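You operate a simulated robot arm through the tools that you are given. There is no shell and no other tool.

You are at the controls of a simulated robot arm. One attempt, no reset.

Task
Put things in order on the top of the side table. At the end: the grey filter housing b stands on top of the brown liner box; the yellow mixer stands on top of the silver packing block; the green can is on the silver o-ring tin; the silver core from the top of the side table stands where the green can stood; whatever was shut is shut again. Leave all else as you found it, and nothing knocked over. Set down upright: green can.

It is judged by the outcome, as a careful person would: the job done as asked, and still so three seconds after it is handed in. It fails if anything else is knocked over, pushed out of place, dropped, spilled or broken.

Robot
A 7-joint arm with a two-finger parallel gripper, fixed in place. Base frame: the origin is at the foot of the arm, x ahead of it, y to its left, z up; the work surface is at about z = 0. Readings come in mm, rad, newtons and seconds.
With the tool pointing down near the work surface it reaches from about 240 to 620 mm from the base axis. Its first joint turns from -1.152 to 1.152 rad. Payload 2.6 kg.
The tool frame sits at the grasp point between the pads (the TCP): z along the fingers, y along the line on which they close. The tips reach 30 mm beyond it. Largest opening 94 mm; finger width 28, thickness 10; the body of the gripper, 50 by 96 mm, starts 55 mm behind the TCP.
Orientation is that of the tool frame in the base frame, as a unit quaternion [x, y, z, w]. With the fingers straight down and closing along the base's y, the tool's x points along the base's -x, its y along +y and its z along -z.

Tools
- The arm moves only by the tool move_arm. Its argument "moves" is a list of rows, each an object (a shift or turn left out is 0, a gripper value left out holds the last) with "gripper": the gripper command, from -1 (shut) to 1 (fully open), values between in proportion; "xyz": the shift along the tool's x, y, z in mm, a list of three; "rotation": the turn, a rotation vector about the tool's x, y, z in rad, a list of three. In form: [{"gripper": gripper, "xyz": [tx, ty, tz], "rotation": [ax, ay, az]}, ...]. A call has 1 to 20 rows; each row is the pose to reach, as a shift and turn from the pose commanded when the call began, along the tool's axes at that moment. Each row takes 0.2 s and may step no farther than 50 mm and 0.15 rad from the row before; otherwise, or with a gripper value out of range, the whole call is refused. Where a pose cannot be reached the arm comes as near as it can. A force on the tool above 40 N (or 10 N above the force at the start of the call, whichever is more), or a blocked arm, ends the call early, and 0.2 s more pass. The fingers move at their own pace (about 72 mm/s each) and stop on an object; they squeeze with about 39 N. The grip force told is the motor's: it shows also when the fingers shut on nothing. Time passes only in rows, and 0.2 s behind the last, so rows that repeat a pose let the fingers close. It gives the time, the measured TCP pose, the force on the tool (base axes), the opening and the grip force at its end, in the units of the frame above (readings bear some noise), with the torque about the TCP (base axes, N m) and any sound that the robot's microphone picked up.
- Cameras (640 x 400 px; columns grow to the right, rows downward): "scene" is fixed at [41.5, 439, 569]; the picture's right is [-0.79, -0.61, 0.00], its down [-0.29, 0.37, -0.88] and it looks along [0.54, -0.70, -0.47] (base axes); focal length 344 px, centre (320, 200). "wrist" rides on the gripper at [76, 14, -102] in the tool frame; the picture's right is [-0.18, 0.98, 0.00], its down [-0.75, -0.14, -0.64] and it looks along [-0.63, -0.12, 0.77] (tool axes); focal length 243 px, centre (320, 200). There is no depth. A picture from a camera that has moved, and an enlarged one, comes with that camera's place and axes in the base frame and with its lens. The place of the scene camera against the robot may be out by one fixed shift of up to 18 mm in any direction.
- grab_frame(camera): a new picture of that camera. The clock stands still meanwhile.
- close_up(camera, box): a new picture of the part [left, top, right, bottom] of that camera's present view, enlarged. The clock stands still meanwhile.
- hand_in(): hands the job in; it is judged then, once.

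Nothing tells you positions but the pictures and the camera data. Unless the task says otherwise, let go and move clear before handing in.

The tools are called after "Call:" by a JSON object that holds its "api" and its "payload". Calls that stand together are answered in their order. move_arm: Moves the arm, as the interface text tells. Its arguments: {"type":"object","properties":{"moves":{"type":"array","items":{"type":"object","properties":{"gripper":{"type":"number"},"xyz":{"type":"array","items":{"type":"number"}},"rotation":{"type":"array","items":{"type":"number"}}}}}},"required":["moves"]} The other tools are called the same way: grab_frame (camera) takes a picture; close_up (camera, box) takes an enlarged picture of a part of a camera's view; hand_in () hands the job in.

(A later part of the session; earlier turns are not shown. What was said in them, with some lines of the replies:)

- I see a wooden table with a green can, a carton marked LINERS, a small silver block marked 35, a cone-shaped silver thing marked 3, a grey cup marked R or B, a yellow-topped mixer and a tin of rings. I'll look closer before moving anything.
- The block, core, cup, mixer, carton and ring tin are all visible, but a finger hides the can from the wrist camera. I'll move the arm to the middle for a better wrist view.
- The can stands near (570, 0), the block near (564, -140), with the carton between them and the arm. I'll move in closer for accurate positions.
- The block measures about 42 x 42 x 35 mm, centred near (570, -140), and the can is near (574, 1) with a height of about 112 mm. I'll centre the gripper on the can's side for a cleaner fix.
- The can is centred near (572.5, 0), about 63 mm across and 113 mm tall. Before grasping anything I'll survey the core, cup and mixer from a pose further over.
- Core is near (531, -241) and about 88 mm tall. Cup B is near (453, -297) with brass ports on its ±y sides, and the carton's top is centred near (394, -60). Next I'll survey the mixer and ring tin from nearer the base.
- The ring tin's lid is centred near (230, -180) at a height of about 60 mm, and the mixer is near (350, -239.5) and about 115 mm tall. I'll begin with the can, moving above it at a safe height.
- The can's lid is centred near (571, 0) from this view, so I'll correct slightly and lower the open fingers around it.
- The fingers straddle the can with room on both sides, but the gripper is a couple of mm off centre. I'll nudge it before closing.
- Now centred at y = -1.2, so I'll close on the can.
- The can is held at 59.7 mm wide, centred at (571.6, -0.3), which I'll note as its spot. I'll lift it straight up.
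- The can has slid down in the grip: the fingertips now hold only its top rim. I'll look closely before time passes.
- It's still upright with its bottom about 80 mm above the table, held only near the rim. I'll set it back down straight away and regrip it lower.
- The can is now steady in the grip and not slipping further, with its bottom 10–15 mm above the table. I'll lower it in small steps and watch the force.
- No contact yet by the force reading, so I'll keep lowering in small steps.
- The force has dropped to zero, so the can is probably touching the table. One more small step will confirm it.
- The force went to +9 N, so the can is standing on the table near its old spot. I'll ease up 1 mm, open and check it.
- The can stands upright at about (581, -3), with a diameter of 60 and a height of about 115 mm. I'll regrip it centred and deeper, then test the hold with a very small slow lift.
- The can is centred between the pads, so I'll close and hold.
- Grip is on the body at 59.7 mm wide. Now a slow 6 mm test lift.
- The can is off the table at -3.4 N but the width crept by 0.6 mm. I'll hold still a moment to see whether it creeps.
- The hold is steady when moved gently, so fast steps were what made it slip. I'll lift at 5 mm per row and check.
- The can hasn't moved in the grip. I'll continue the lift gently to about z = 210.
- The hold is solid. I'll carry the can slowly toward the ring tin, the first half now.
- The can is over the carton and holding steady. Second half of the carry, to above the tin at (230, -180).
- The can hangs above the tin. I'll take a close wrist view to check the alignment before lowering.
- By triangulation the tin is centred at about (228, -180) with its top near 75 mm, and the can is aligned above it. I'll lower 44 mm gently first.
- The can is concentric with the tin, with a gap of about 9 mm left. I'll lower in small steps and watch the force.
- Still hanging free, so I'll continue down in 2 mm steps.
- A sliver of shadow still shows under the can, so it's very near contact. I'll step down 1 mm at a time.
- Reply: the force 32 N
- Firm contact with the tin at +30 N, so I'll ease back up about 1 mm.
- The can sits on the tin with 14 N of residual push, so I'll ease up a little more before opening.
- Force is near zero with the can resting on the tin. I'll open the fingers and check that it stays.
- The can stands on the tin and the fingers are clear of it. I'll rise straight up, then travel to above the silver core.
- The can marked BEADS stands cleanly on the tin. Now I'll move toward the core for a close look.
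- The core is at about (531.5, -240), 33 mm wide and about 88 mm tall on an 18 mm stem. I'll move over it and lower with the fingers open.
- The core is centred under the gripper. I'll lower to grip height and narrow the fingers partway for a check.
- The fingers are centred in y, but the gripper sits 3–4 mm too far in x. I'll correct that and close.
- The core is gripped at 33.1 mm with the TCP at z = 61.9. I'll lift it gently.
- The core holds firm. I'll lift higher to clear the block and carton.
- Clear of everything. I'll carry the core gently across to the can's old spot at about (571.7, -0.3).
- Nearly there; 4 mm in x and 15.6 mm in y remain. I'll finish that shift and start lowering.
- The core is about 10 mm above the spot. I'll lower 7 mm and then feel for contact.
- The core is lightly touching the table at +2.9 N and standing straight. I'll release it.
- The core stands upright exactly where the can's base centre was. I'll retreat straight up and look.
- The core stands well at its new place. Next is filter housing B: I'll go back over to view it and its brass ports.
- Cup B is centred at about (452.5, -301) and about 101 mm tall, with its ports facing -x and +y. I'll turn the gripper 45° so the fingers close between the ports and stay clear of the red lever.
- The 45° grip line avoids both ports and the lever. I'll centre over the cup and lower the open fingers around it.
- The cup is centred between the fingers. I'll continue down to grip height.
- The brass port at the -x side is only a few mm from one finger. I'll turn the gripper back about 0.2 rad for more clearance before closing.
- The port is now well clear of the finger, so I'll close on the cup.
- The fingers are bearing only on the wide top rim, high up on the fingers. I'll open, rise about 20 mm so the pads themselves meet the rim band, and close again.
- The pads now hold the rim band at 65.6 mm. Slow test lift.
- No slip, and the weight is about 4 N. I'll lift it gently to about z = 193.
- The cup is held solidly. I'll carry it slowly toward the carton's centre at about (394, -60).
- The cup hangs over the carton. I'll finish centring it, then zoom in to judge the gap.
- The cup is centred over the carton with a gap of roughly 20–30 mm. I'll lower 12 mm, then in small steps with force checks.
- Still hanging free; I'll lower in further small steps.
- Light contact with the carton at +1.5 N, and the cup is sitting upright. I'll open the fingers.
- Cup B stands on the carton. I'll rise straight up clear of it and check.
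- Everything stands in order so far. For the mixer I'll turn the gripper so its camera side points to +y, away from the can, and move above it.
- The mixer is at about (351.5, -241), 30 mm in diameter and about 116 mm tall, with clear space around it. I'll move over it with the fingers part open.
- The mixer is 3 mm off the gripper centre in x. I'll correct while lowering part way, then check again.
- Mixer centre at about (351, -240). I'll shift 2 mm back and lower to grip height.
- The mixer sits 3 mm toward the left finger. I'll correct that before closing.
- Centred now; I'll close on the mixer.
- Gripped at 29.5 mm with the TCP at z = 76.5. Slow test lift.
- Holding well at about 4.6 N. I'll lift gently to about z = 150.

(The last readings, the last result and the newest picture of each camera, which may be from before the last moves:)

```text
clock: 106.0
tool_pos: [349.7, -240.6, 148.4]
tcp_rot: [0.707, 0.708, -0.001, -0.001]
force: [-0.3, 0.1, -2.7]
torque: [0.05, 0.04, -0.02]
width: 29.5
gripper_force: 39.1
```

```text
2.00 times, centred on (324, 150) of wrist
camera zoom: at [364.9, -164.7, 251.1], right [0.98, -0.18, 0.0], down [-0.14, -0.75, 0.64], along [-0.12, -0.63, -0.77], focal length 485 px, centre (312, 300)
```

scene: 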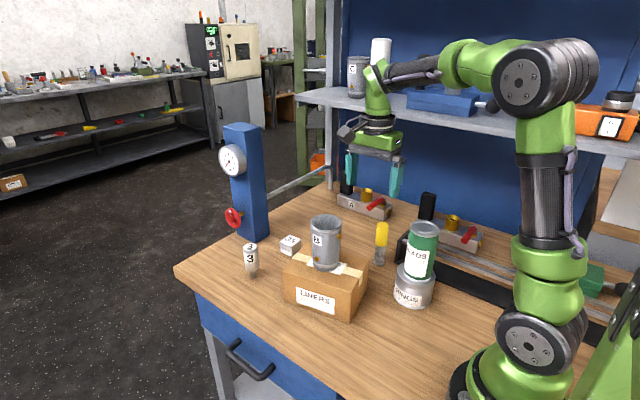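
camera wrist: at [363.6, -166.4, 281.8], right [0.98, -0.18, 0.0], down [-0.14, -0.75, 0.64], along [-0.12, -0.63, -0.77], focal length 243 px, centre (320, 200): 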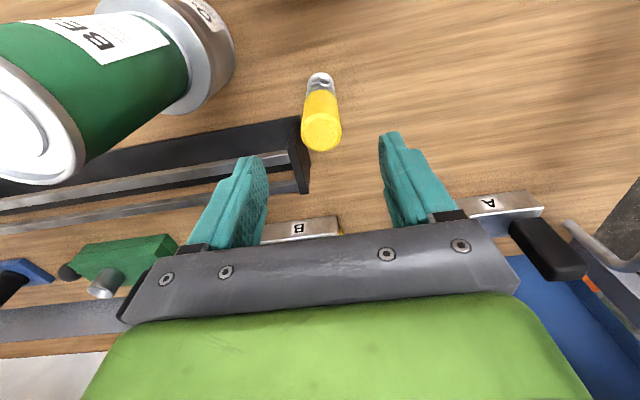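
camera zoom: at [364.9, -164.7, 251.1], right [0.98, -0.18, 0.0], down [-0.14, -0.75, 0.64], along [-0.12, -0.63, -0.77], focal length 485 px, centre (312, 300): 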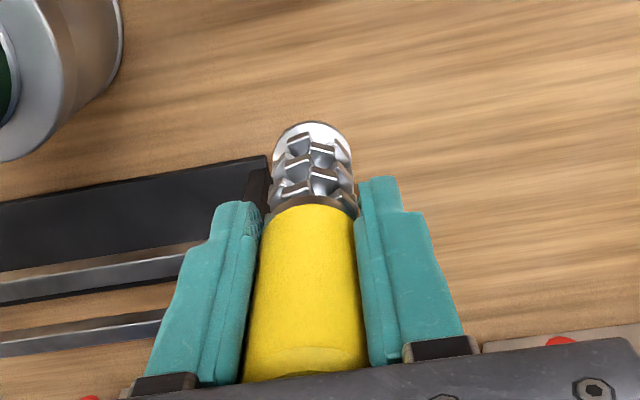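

Steady. I'll carry the mixer slowly toward the block near (570, -140), stopping a little short.

Call:
{"api": "move_arm", "payload": {"moves": [{"gripper": -1, "xyz": [1.2, 2.7, 0]}, {"gripper": -1, "xyz": [3.7, 8.2, 0]}, {"gripper": -1, "xyz": [7.5, 16.4, 0]}, {"gripper": -1, "xyz": [12.5, 27.3, 0]}, {"gripper": -1, "xyz": [17.9, 39.1, 0]}, {"gripper": -1, "xyz": [23.3, 50.9, 0]}, {"gripper": -1, "xyz": [28.7, 62.7, 0]}, {"gripper": -1, "xyz": [34.2, 74.6, 0]}, {"gripper": -1, "xyz": [39.6, 86.4, 0]}, {"gripper": -1, "xyz": [45, 98.2, 0]}, {"gripper": -1, "xyz": [50.4, 110, 0]}, {"gripper": -1, "xyz": [55.8, 121.8, 0]}, {"gripper": -1, "xyz": [61.2, 133.7, 0]}, {"gripper": -1, "xyz": [66.6, 145.5, 0]}, {"gripper": -1, "xyz": [72.1, 157.3, 0]}, {"gripper": -1, "xyz": [77.5, 169.1, 0]}, {"gripper": -1, "xyz": [82.9, 181, 0]}, {"gripper": -1, "xyz": [87.5, 191, 0]}, {"gripper": -1, "xyz": [90.8, 198.2, 0]}, {"gripper": -1, "xyz": [92.5, 201.9, 0]}]}}

Call:
{"api": "grab_frame", "payload": {"camera": "wrist"}}

Call:
{"api": "grab_frame", "payload": {"camera": "scene"}}

Call:
{"api": "close_up", "payload": {"camera": "wrist", "box": [220, 50, 428, 250]}}

```text
clock: 110.2
tool_pos: [552.5, -150.7, 149.5]
tcp_rot: [0.707, 0.708, 0.0, 0.0]
force: [-0.1, -0.6, -3.2]
torque: [0.01, 0.0, 0.01]
width: 29.2
gripper_force: 39.4
```

```text
taken
camera wrist: at [567.5, -73.1, 251.6], right [0.98, -0.18, 0.0], down [-0.14, -0.75, 0.64], along [-0.12, -0.63, -0.77], focal length 243 px, centre (320, 200)
```

wrist: 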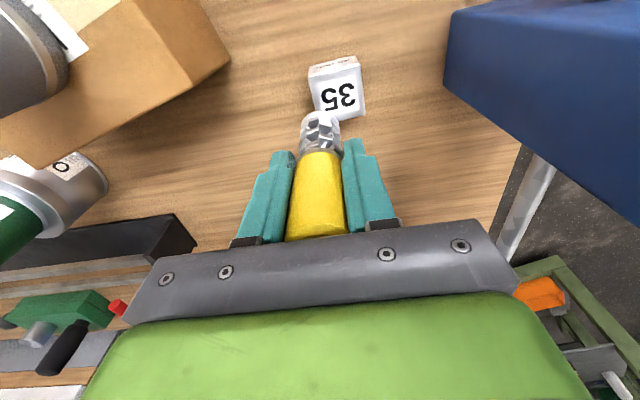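

```text
taken
```

scene: 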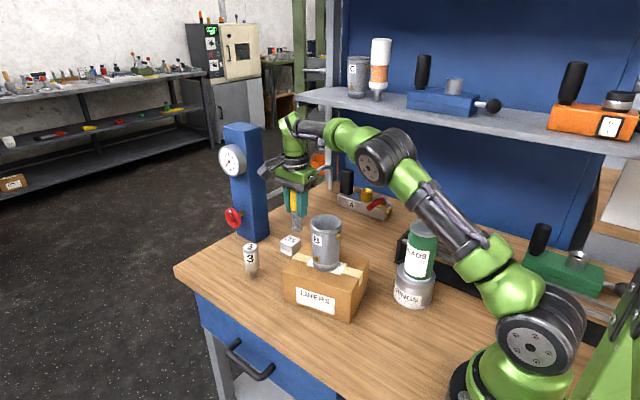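

```text
2.00 times, centred on (324, 150) of wrist
camera zoom: at [567.5, -73.1, 251.6], right [0.98, -0.18, 0.0], down [-0.14, -0.75, 0.64], along [-0.12, -0.63, -0.77], focal length 485 px, centre (312, 300)
```

zoom: 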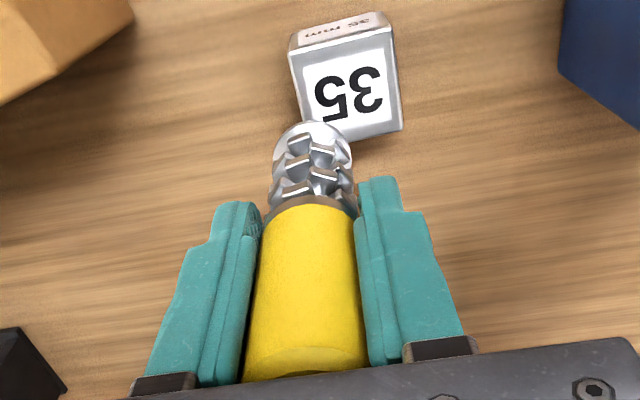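

The block's top is centred at about (571, -140.5). I'll complete the last 21 mm and look again.

Call:
{"api": "move_arm", "payload": {"moves": [{"gripper": -1, "xyz": [1.5, 2.5, 0]}, {"gripper": -1, "xyz": [4, 7, 0]}, {"gripper": -1, "xyz": [7, 12, 0]}, {"gripper": -1, "xyz": [9.5, 16.5, 0]}, {"gripper": -1, "xyz": [10.5, 18.2, 2]}, {"gripper": -1, "xyz": [10.5, 18.2, 6]}, {"gripper": -1, "xyz": [10.5, 18.2, 12]}, {"gripper": -1, "xyz": [10.5, 18.2, 17]}, {"gripper": -1, "xyz": [10.5, 18.2, 20]}, {"gripper": -1, "xyz": [10.5, 18.2, 20]}]}}

Call:
{"api": "close_up", "payload": {"camera": "wrist", "box": [220, 50, 428, 250]}}

Call:
{"api": "close_up", "payload": {"camera": "scene", "box": [250, 170, 346, 270]}}

```text
clock: 112.4
tool_pos: [570.0, -137.3, 129.5]
tcp_rot: [0.707, 0.707, 0.0, -0.001]
force: [0.8, 0.9, -2.6]
torque: [-0.03, 0.0, -0.02]
width: 29.6
gripper_force: 38.8
```

```text
2.00 times, centred on (324, 150) of wrist
camera zoom: at [584.9, -61.0, 231.5], right [0.98, -0.18, 0.0], down [-0.14, -0.75, 0.64], along [-0.12, -0.63, -0.77], focal length 485 px, centre (312, 300)
```

zoom: 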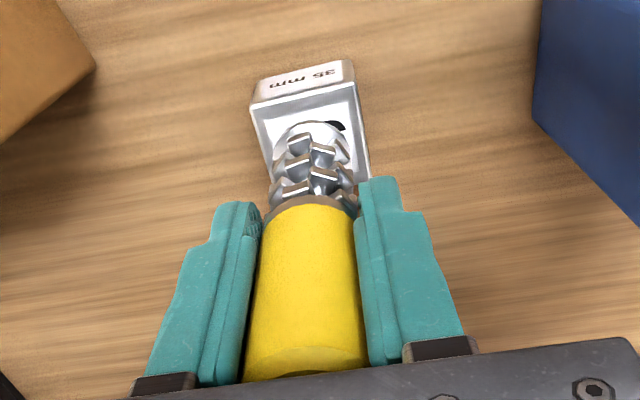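

```text
4.00 times, centred on (298, 220) of scene
camera zoom: at [41.6, 439.0, 569.0], right [-0.79, -0.61, 0.0], down [-0.29, 0.37, -0.88], along [0.54, -0.7, -0.47], focal length 1377 px, centre (408, 120)
```

zoom: 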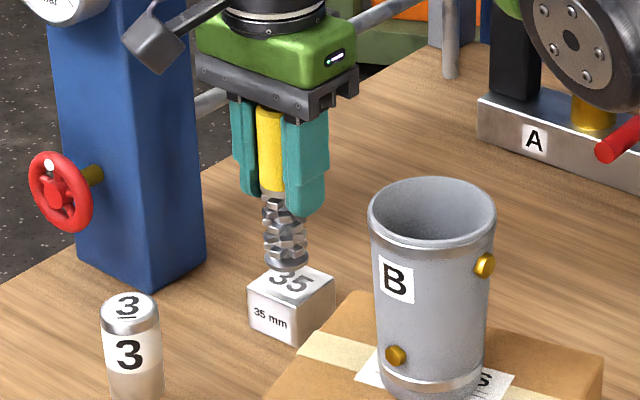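

The mixer is over the block within about 1.5 mm. I'll apply that correction and lower 12 mm gently.

Call:
{"api": "move_arm", "payload": {"moves": [{"gripper": -1, "xyz": [-0.8, 0.3, 2]}, {"gripper": -1, "xyz": [-1.5, 0.6, 5]}, {"gripper": -1, "xyz": [-1.5, 0.6, 8]}, {"gripper": -1, "xyz": [-1.5, 0.6, 11]}, {"gripper": -1, "xyz": [-1.5, 0.6, 12]}, {"gripper": -1, "xyz": [-1.5, 0.6, 12]}]}}

Call:
{"api": "close_up", "payload": {"camera": "scene", "box": [266, 210, 330, 250]}}

Call:
{"api": "close_up", "payload": {"camera": "wrist", "box": [240, 60, 400, 160]}}

```text
clock: 113.8
tool_pos: [570.0, -137.3, 116.3]
tcp_rot: [0.707, 0.707, 0.001, 0.0]
force: [-0.1, 0.1, -3.4]
torque: [0.01, -0.01, 0.02]
width: 29.3
gripper_force: 38.9
```

```text
10.00 times, centred on (298, 230) of scene
camera zoom: at [41.6, 439.0, 569.0], right [-0.79, -0.61, 0.0], down [-0.29, 0.37, -0.88], along [0.54, -0.7, -0.47], focal length 3443 px, centre (540, -100)
```

zoom: 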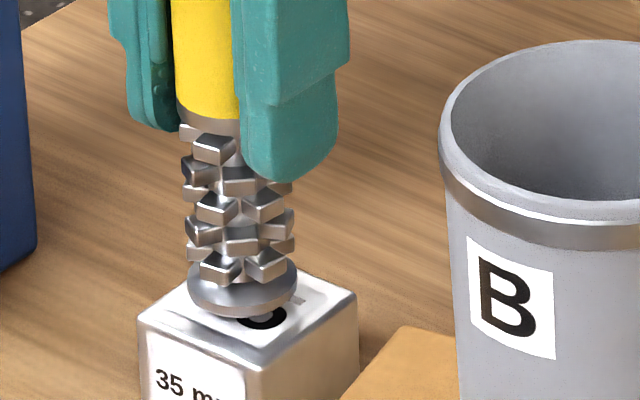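

```text
4.00 times, centred on (320, 110) of wrist
camera zoom: at [584.8, -62.5, 218.9], right [0.98, -0.18, 0.0], down [-0.14, -0.75, 0.64], along [-0.12, -0.63, -0.77], focal length 970 px, centre (320, 560)
```

zoom: 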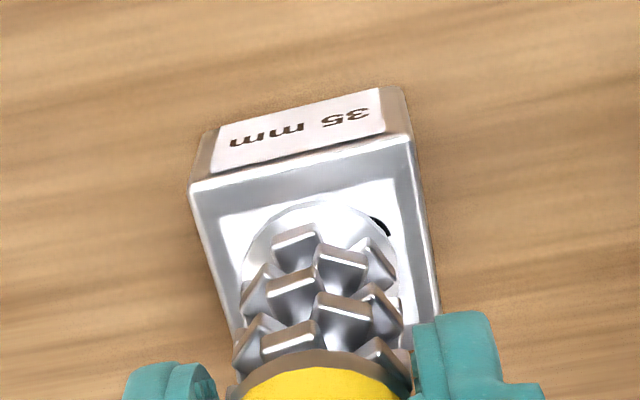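

The mixer's base disc is centred on the block with a few mm to go. I'll step down and watch the force.

Call:
{"api": "move_arm", "payload": {"moves": [{"gripper": -1, "xyz": [0, 0, 0.8]}, {"gripper": -1, "xyz": [0, 0, 1.6]}]}}

```text
clock: 114.4
tool_pos: [569.1, -139.0, 115.3]
tcp_rot: [0.706, 0.708, 0.0, 0.001]
force: [-0.3, -0.1, -3.4]
torque: [-0.02, 0.0, 0.02]
width: 29.3
gripper_force: 39.4
```

Call:
{"api": "move_arm", "payload": {"moves": [{"gripper": -1, "xyz": [0, 0, 0.8]}, {"gripper": -1, "xyz": [0, 0, 1.5]}]}}

```text
clock: 115.0
tool_pos: [569.6, -138.1, 114.4]
tcp_rot: [0.706, 0.708, 0.0, 0.0]
force: [0.3, 0.0, -2.9]
torque: [-0.03, -0.02, 0.01]
width: 29.3
gripper_force: 38.7
```

Call:
{"api": "move_arm", "payload": {"moves": [{"gripper": -1, "xyz": [0, 0, 0.6]}, {"gripper": -1, "xyz": [0, 0, 1.2]}]}}

Call:
{"api": "close_up", "payload": {"camera": "scene", "box": [266, 210, 330, 250]}}

```text
clock: 115.6
tool_pos: [570.2, -137.3, 113.2]
tcp_rot: [0.706, 0.708, 0.0, 0.0]
force: [-0.1, -0.3, -2.7]
torque: [-0.01, 0.0, 0.0]
width: 29.2
gripper_force: 38.9
```

```text
10.00 times, centred on (298, 230) of scene
camera zoom: at [41.6, 439.0, 569.0], right [-0.79, -0.61, 0.0], down [-0.29, 0.37, -0.88], along [0.54, -0.7, -0.47], focal length 3443 px, centre (540, -100)
```

zoom: 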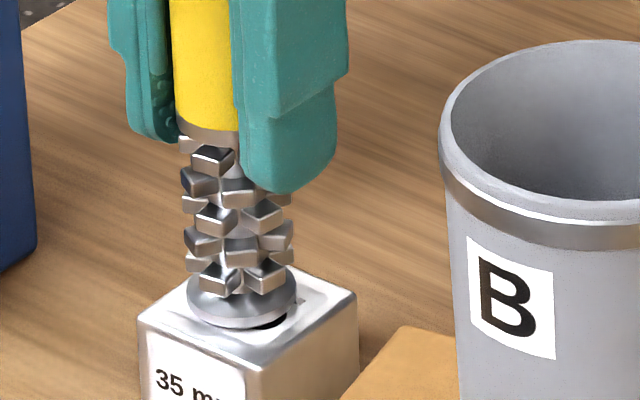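

Call:
{"api": "move_arm", "payload": {"moves": [{"gripper": -1, "xyz": [-0.5, 0, 0.6]}, {"gripper": -1, "xyz": [-1, 0, 1.2]}]}}

```text
clock: 116.2
tool_pos: [571.5, -139.2, 111.8]
tcp_rot: [0.706, 0.708, 0.0, 0.001]
force: [0.9, 0.8, -2.6]
torque: [-0.02, 0.0, -0.03]
width: 29.2
gripper_force: 39.6
```

Call:
{"api": "move_arm", "payload": {"moves": [{"gripper": -1, "xyz": [0, 0, 0.5]}, {"gripper": -1, "xyz": [0, 0, 1]}]}}

```text
clock: 116.8
tool_pos: [572.0, -139.8, 112.2]
tcp_rot: [0.707, 0.707, 0.0, 0.001]
force: [-2.9, 0.2, 1.8]
torque: [0.05, 0.23, 0.0]
width: 29.2
gripper_force: 39.0
```

Contact with the block is at +1.8 N. I'll check the seating before releasing.

Call:
{"api": "close_up", "payload": {"camera": "scene", "box": [266, 210, 330, 250]}}

Call:
{"api": "close_up", "payload": {"camera": "wrist", "box": [240, 60, 400, 160]}}

```text
10.00 times, centred on (298, 230) of scene
camera zoom: at [41.5, 439.0, 569.0], right [-0.79, -0.61, 0.0], down [-0.29, 0.37, -0.88], along [0.54, -0.7, -0.47], focal length 3443 px, centre (540, -100)
```

zoom: 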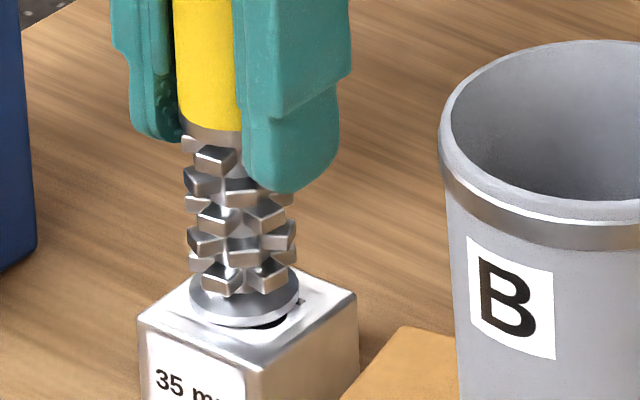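

```text
4.00 times, centred on (320, 110) of wrist
camera zoom: at [585.8, -64.3, 214.2], right [0.98, -0.18, 0.0], down [-0.14, -0.75, 0.64], along [-0.12, -0.63, -0.77], focal length 970 px, centre (320, 560)
```

zoom: 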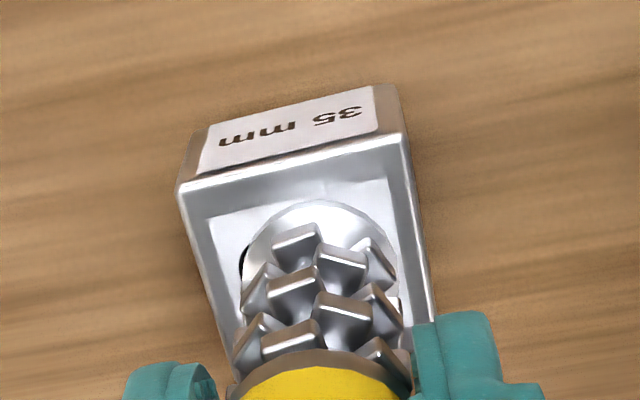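

The mixer is seated centrally on the block. I'll release it.

Call:
{"api": "move_arm", "payload": {"moves": [{"gripper": -0.1}, {"gripper": 0.2}, {"gripper": 0.2}]}}

Call:
{"api": "close_up", "payload": {"camera": "scene", "box": [250, 170, 346, 270]}}

Call:
{"api": "close_up", "payload": {"camera": "wrist", "box": [220, 50, 428, 250]}}

```text
clock: 117.6
tool_pos: [571.0, -139.2, 110.5]
tcp_rot: [0.707, 0.707, 0.0, 0.001]
force: [-0.3, 0.4, 0.7]
torque: [0.0, 0.02, 0.0]
width: 56.3
gripper_force: 0.1
```

```text
4.00 times, centred on (298, 220) of scene
camera zoom: at [41.5, 439.0, 569.0], right [-0.79, -0.61, 0.0], down [-0.29, 0.37, -0.88], along [0.54, -0.7, -0.47], focal length 1377 px, centre (408, 120)
```

zoom: 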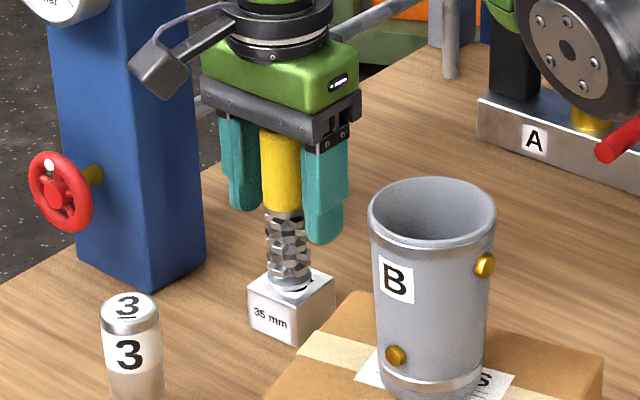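

```text
2.00 times, centred on (324, 150) of wrist
camera zoom: at [585.7, -64.3, 213.3], right [0.98, -0.18, 0.0], down [-0.14, -0.75, 0.64], along [-0.12, -0.63, -0.77], focal length 485 px, centre (312, 300)
```

zoom: 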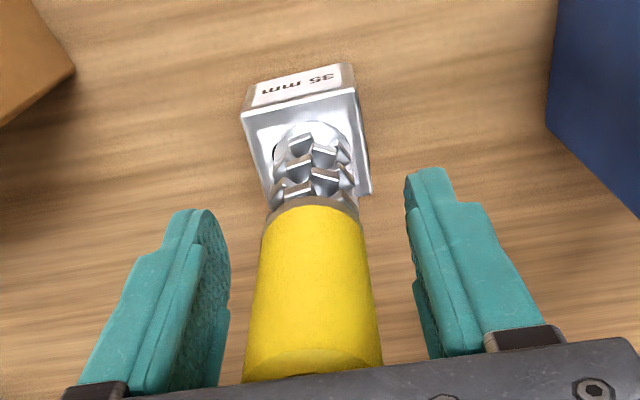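

The mixer stands on the block with the fingers clear. I'll widen a little and rise straight up.

Call:
{"api": "move_arm", "payload": {"moves": [{"gripper": 0.5, "xyz": [0, 0, 0]}, {"gripper": 0.5, "xyz": [0, 0, -10]}, {"gripper": 0.5, "xyz": [0, 0, -30]}, {"gripper": 0.5, "xyz": [0, 0, -60]}, {"gripper": 0.5, "xyz": [0, 0, -95]}, {"gripper": 0.5, "xyz": [0, 0, -130]}, {"gripper": 0.5, "xyz": [0, 0, -150]}, {"gripper": 0.5, "xyz": [0, 0, -150]}]}}

Call:
{"api": "grab_frame", "payload": {"camera": "wrist"}}

Call:
{"api": "grab_frame", "payload": {"camera": "scene"}}

```text
clock: 119.4
tool_pos: [563.2, -120.5, 253.2]
tcp_rot: [0.706, 0.708, 0.001, 0.001]
force: [-0.5, 0.6, 0.5]
torque: [-0.02, -0.02, -0.03]
width: 70.7
gripper_force: 0.0
out of reach, approached as far as the arm can: row 6, 7, 8
```

```text
taken
camera wrist: at [577.8, -44.6, 355.0], right [0.98, -0.18, 0.0], down [-0.14, -0.75, 0.64], along [-0.12, -0.63, -0.77], focal length 243 px, centre (320, 200)
```

wrist: 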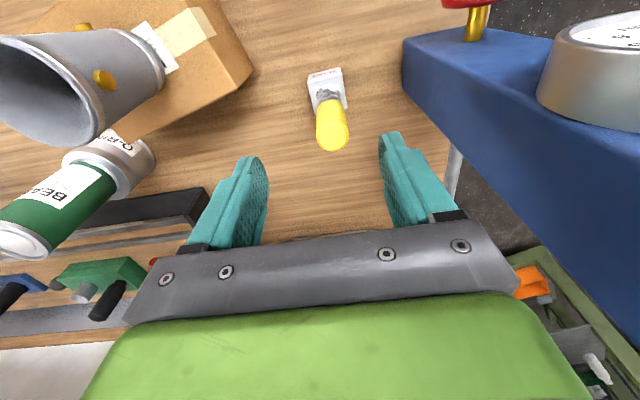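

```text
taken
```

scene: 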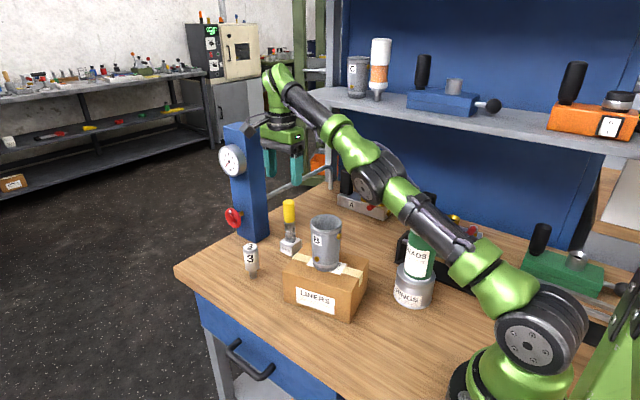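

The mixer stands on the block; the arm reached its height limit while rising but is clear. I'll pull back toward the base at a safe height and check everything.

Call:
{"api": "move_arm", "payload": {"moves": [{"gripper": 0.5, "xyz": [0, -25, -145]}, {"gripper": 0.5, "xyz": [0, -55, -145]}]}}

```text
refused: row 1 steps farther than a row can; nothing moved
```

That row was wrong, since shifts count from the present pose. I'll pull back with correct shifts.

Call:
{"api": "move_arm", "payload": {"moves": [{"gripper": 0.5, "xyz": [0, -20, 0]}, {"gripper": 0.5, "xyz": [0, -50, 0]}, {"gripper": 0.5, "xyz": [-5, -85, 0]}, {"gripper": 0.5, "xyz": [-10, -120, -10]}, {"gripper": 0.5, "xyz": [-10, -150, -20]}, {"gripper": 0.5, "xyz": [-10, -150, -20]}]}}

Call:
{"api": "grab_frame", "payload": {"camera": "wrist"}}

Call:
{"api": "grab_frame", "payload": {"camera": "scene"}}

```text
clock: 120.8
tool_pos: [527.6, -164.1, 300.6]
tcp_rot: [0.707, 0.708, -0.001, -0.001]
force: [-0.5, -0.2, 0.4]
torque: [-0.02, 0.03, 0.0]
width: 70.5
gripper_force: 0.0
out of reach, approached as far as the arm can: row 1, 2, 3, 4, 5, 6
```

```text
taken
camera wrist: at [541.6, -89.0, 402.8], right [0.98, -0.18, 0.0], down [-0.14, -0.75, 0.64], along [-0.12, -0.63, -0.77], focal length 243 px, centre (320, 200)
```

wrist: 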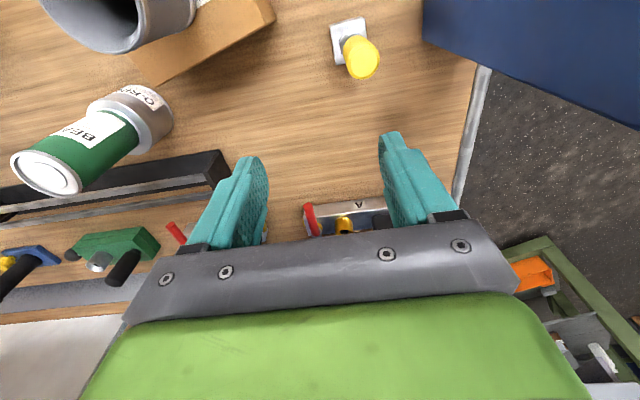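

```text
taken
```

scene: 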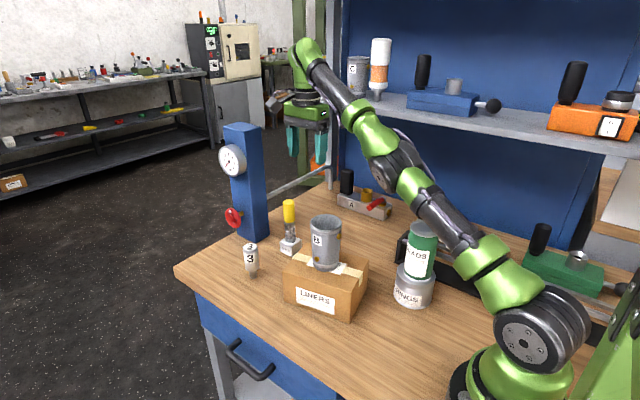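

Everything stands well, but the arm is stretched nearly straight and stopped short of the target. I'll make a small downward move to bend it again.

Call:
{"api": "move_arm", "payload": {"moves": [{"gripper": 0.5, "xyz": [0, 0, 5]}, {"gripper": 0.5, "xyz": [0, 0, 10]}]}}

Call:
{"api": "grab_frame", "payload": {"camera": "scene"}}

```text
clock: 121.4
tool_pos: [529.1, -164.4, 294.3]
tcp_rot: [0.706, 0.708, 0.0, -0.001]
force: [0.1, 0.4, 0.1]
torque: [0.01, 0.03, -0.01]
width: 70.6
gripper_force: 0.1
out of reach, approached as far as the arm can: row 1, 2
```

```text
taken
```

scene: 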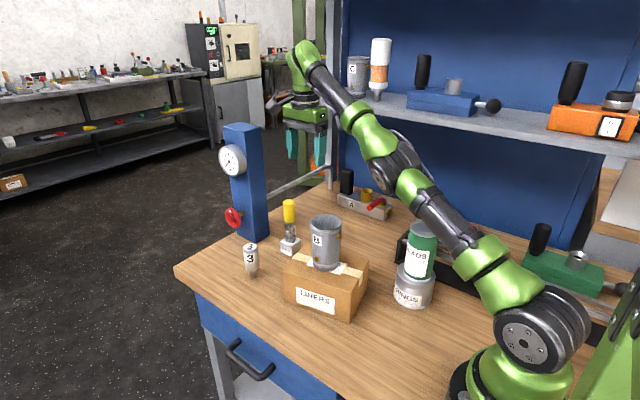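

The arm is near-singular at full stretch. Lowering further should bend the elbow, and that path is clear of everything below.

Call:
{"api": "move_arm", "payload": {"moves": [{"gripper": 0.5, "xyz": [0, 0, 8]}, {"gripper": 0.5, "xyz": [0, 0, 16]}, {"gripper": 0.5, "xyz": [0, 0, 24]}]}}

Call:
{"api": "grab_frame", "payload": {"camera": "scene"}}

```text
clock: 122.2
tool_pos: [538.6, -167.2, 277.4]
tcp_rot: [0.707, 0.707, -0.001, 0.0]
force: [0.6, 0.0, 0.2]
torque: [0.02, 0.01, -0.01]
width: 70.6
gripper_force: 0.2
out of reach, approached as far as the arm can: row 1, 2, 3
```

```text
taken
```

scene: 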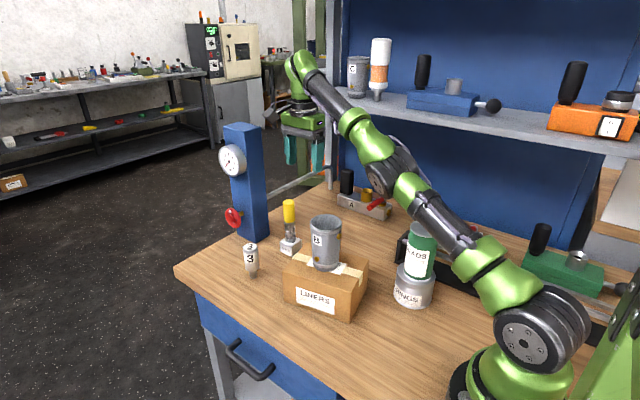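

The commanded pose follows the achieved one, and the arm swings as a straight line. I'll command a pull directly inward along the arm's line to make it bend, with a target that is safe above everything.

Call:
{"api": "move_arm", "payload": {"moves": [{"gripper": 0.5, "xyz": [9, -33, 13]}, {"gripper": 0.5, "xyz": [18, -66, 26]}, {"gripper": 0.5, "xyz": [27, -98, 39]}, {"gripper": 0.5, "xyz": [27, -98, 39]}, {"gripper": 0.5, "xyz": [27, -98, 39]}]}}

Call:
{"api": "grab_frame", "payload": {"camera": "scene"}}

```text
clock: 123.4
tool_pos: [536.5, -167.7, 281.0]
tcp_rot: [0.707, 0.707, 0.0, 0.0]
force: [0.8, -0.4, -0.2]
torque: [-0.01, -0.01, -0.03]
width: 70.5
gripper_force: 0.1
out of reach, approached as far as the arm can: row 1, 2, 3, 4, 5
```

```text
taken
```

scene: 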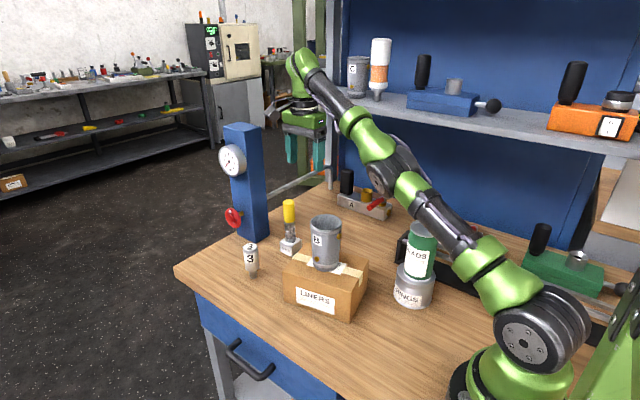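

All objects look in place, the gripper is open and the arm is well clear above them. I'll inspect everything closely before handing in.

Call:
{"api": "close_up", "payload": {"camera": "scene", "box": [220, 180, 460, 330]}}

Call:
{"api": "close_up", "payload": {"camera": "scene", "box": [220, 190, 316, 290]}}

Call:
{"api": "close_up", "payload": {"camera": "scene", "box": [370, 190, 466, 310]}}

Call:
{"api": "grab_frame", "payload": {"camera": "wrist"}}

```text
2.67 times, centred on (340, 255) of scene
camera zoom: at [41.5, 439.0, 569.0], right [-0.79, -0.61, 0.0], down [-0.29, 0.37, -0.88], along [0.54, -0.7, -0.47], focal length 918 px, centre (267, 53)
```

zoom: 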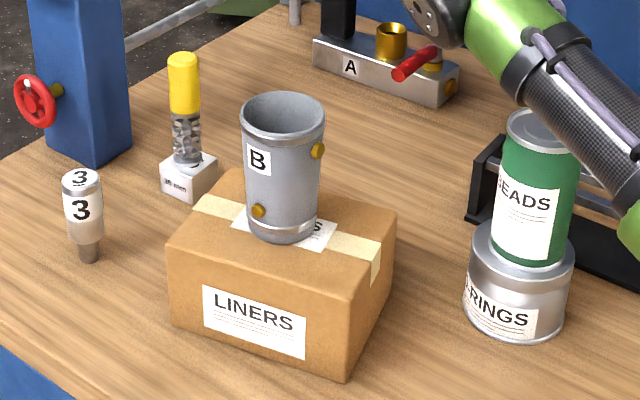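

```text
4.00 times, centred on (268, 240) of scene
camera zoom: at [41.5, 439.0, 569.0], right [-0.79, -0.61, 0.0], down [-0.29, 0.37, -0.88], along [0.54, -0.7, -0.47], focal length 1377 px, centre (528, 40)
```

zoom: 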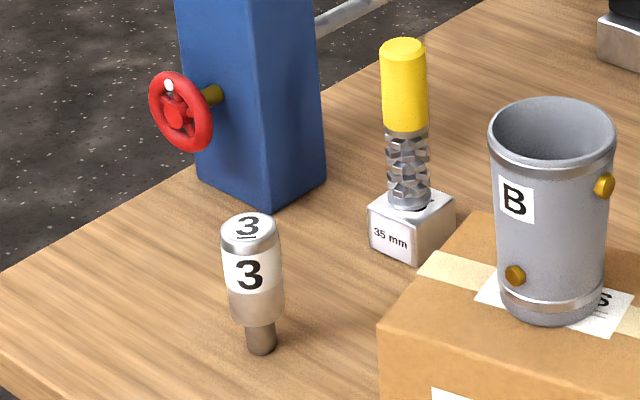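

```text
3.33 times, centred on (418, 250) of scene
camera zoom: at [41.5, 439.0, 569.0], right [-0.79, -0.61, 0.0], down [-0.29, 0.37, -0.88], along [0.54, -0.7, -0.47], focal length 1148 px, centre (-7, 33)
```

zoom: 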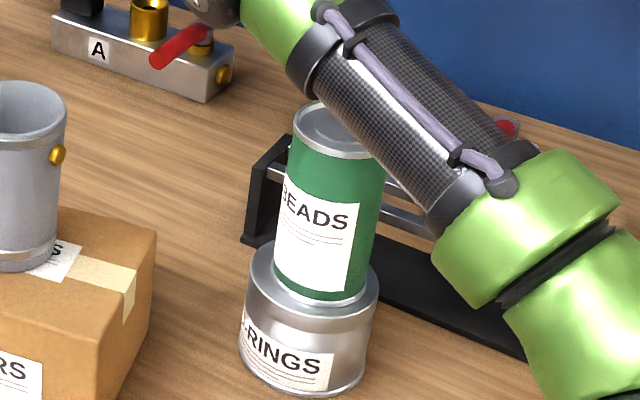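

```text
taken
camera wrist: at [551.0, -92.5, 382.6], right [0.98, -0.18, 0.0], down [-0.14, -0.75, 0.64], along [-0.12, -0.63, -0.77], focal length 243 px, centre (320, 200)
```

wrist: 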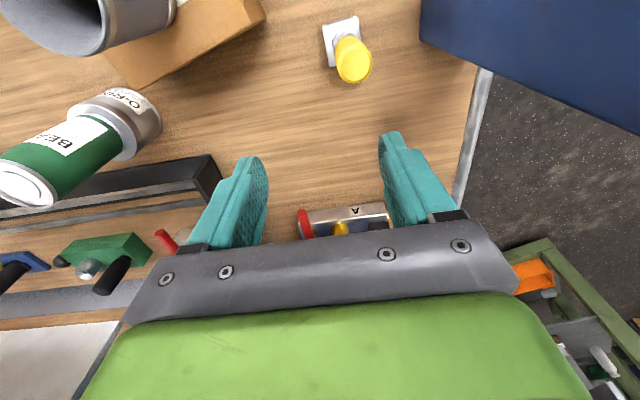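

Everything is in place:
- Cup B stands on the carton.
- The mixer stands on the 35 block.
- The can is upright on the ring tin.
- The core stands on the can's old spot.

Nothing else has shifted and the drawer is shut. The gripper is open and the arm is well above everything, so I'm handing in.

Call:
{"api": "hand_in", "payload": {}}

```text
The job is handed in.
```

I've handed the job in. In the last pictures before that, everything you asked for was in place:

- **Filter housing b:** stands on top of the brown liner box.
- **Yellow mixer:** stands centred on top of the silver packing block.
- **Green can:** upright on the silver o-ring tin.
- **Silver core:** stands where the green can stood.
- **Everything else:** I opened nothing, and the drawer was still shut. The other objects looked unmoved when I compared the pictures with the first ones.

- **Can slip:** on the first lift the can slid down in the grip. I lowered it back onto the table before it could drop, regripped it and carried it slowly after that.
- **Arm position:** the arm ended nearly fully straightened and would not fold back. I left it there with the gripper open, about 100 mm above the mixer and clear of everything.
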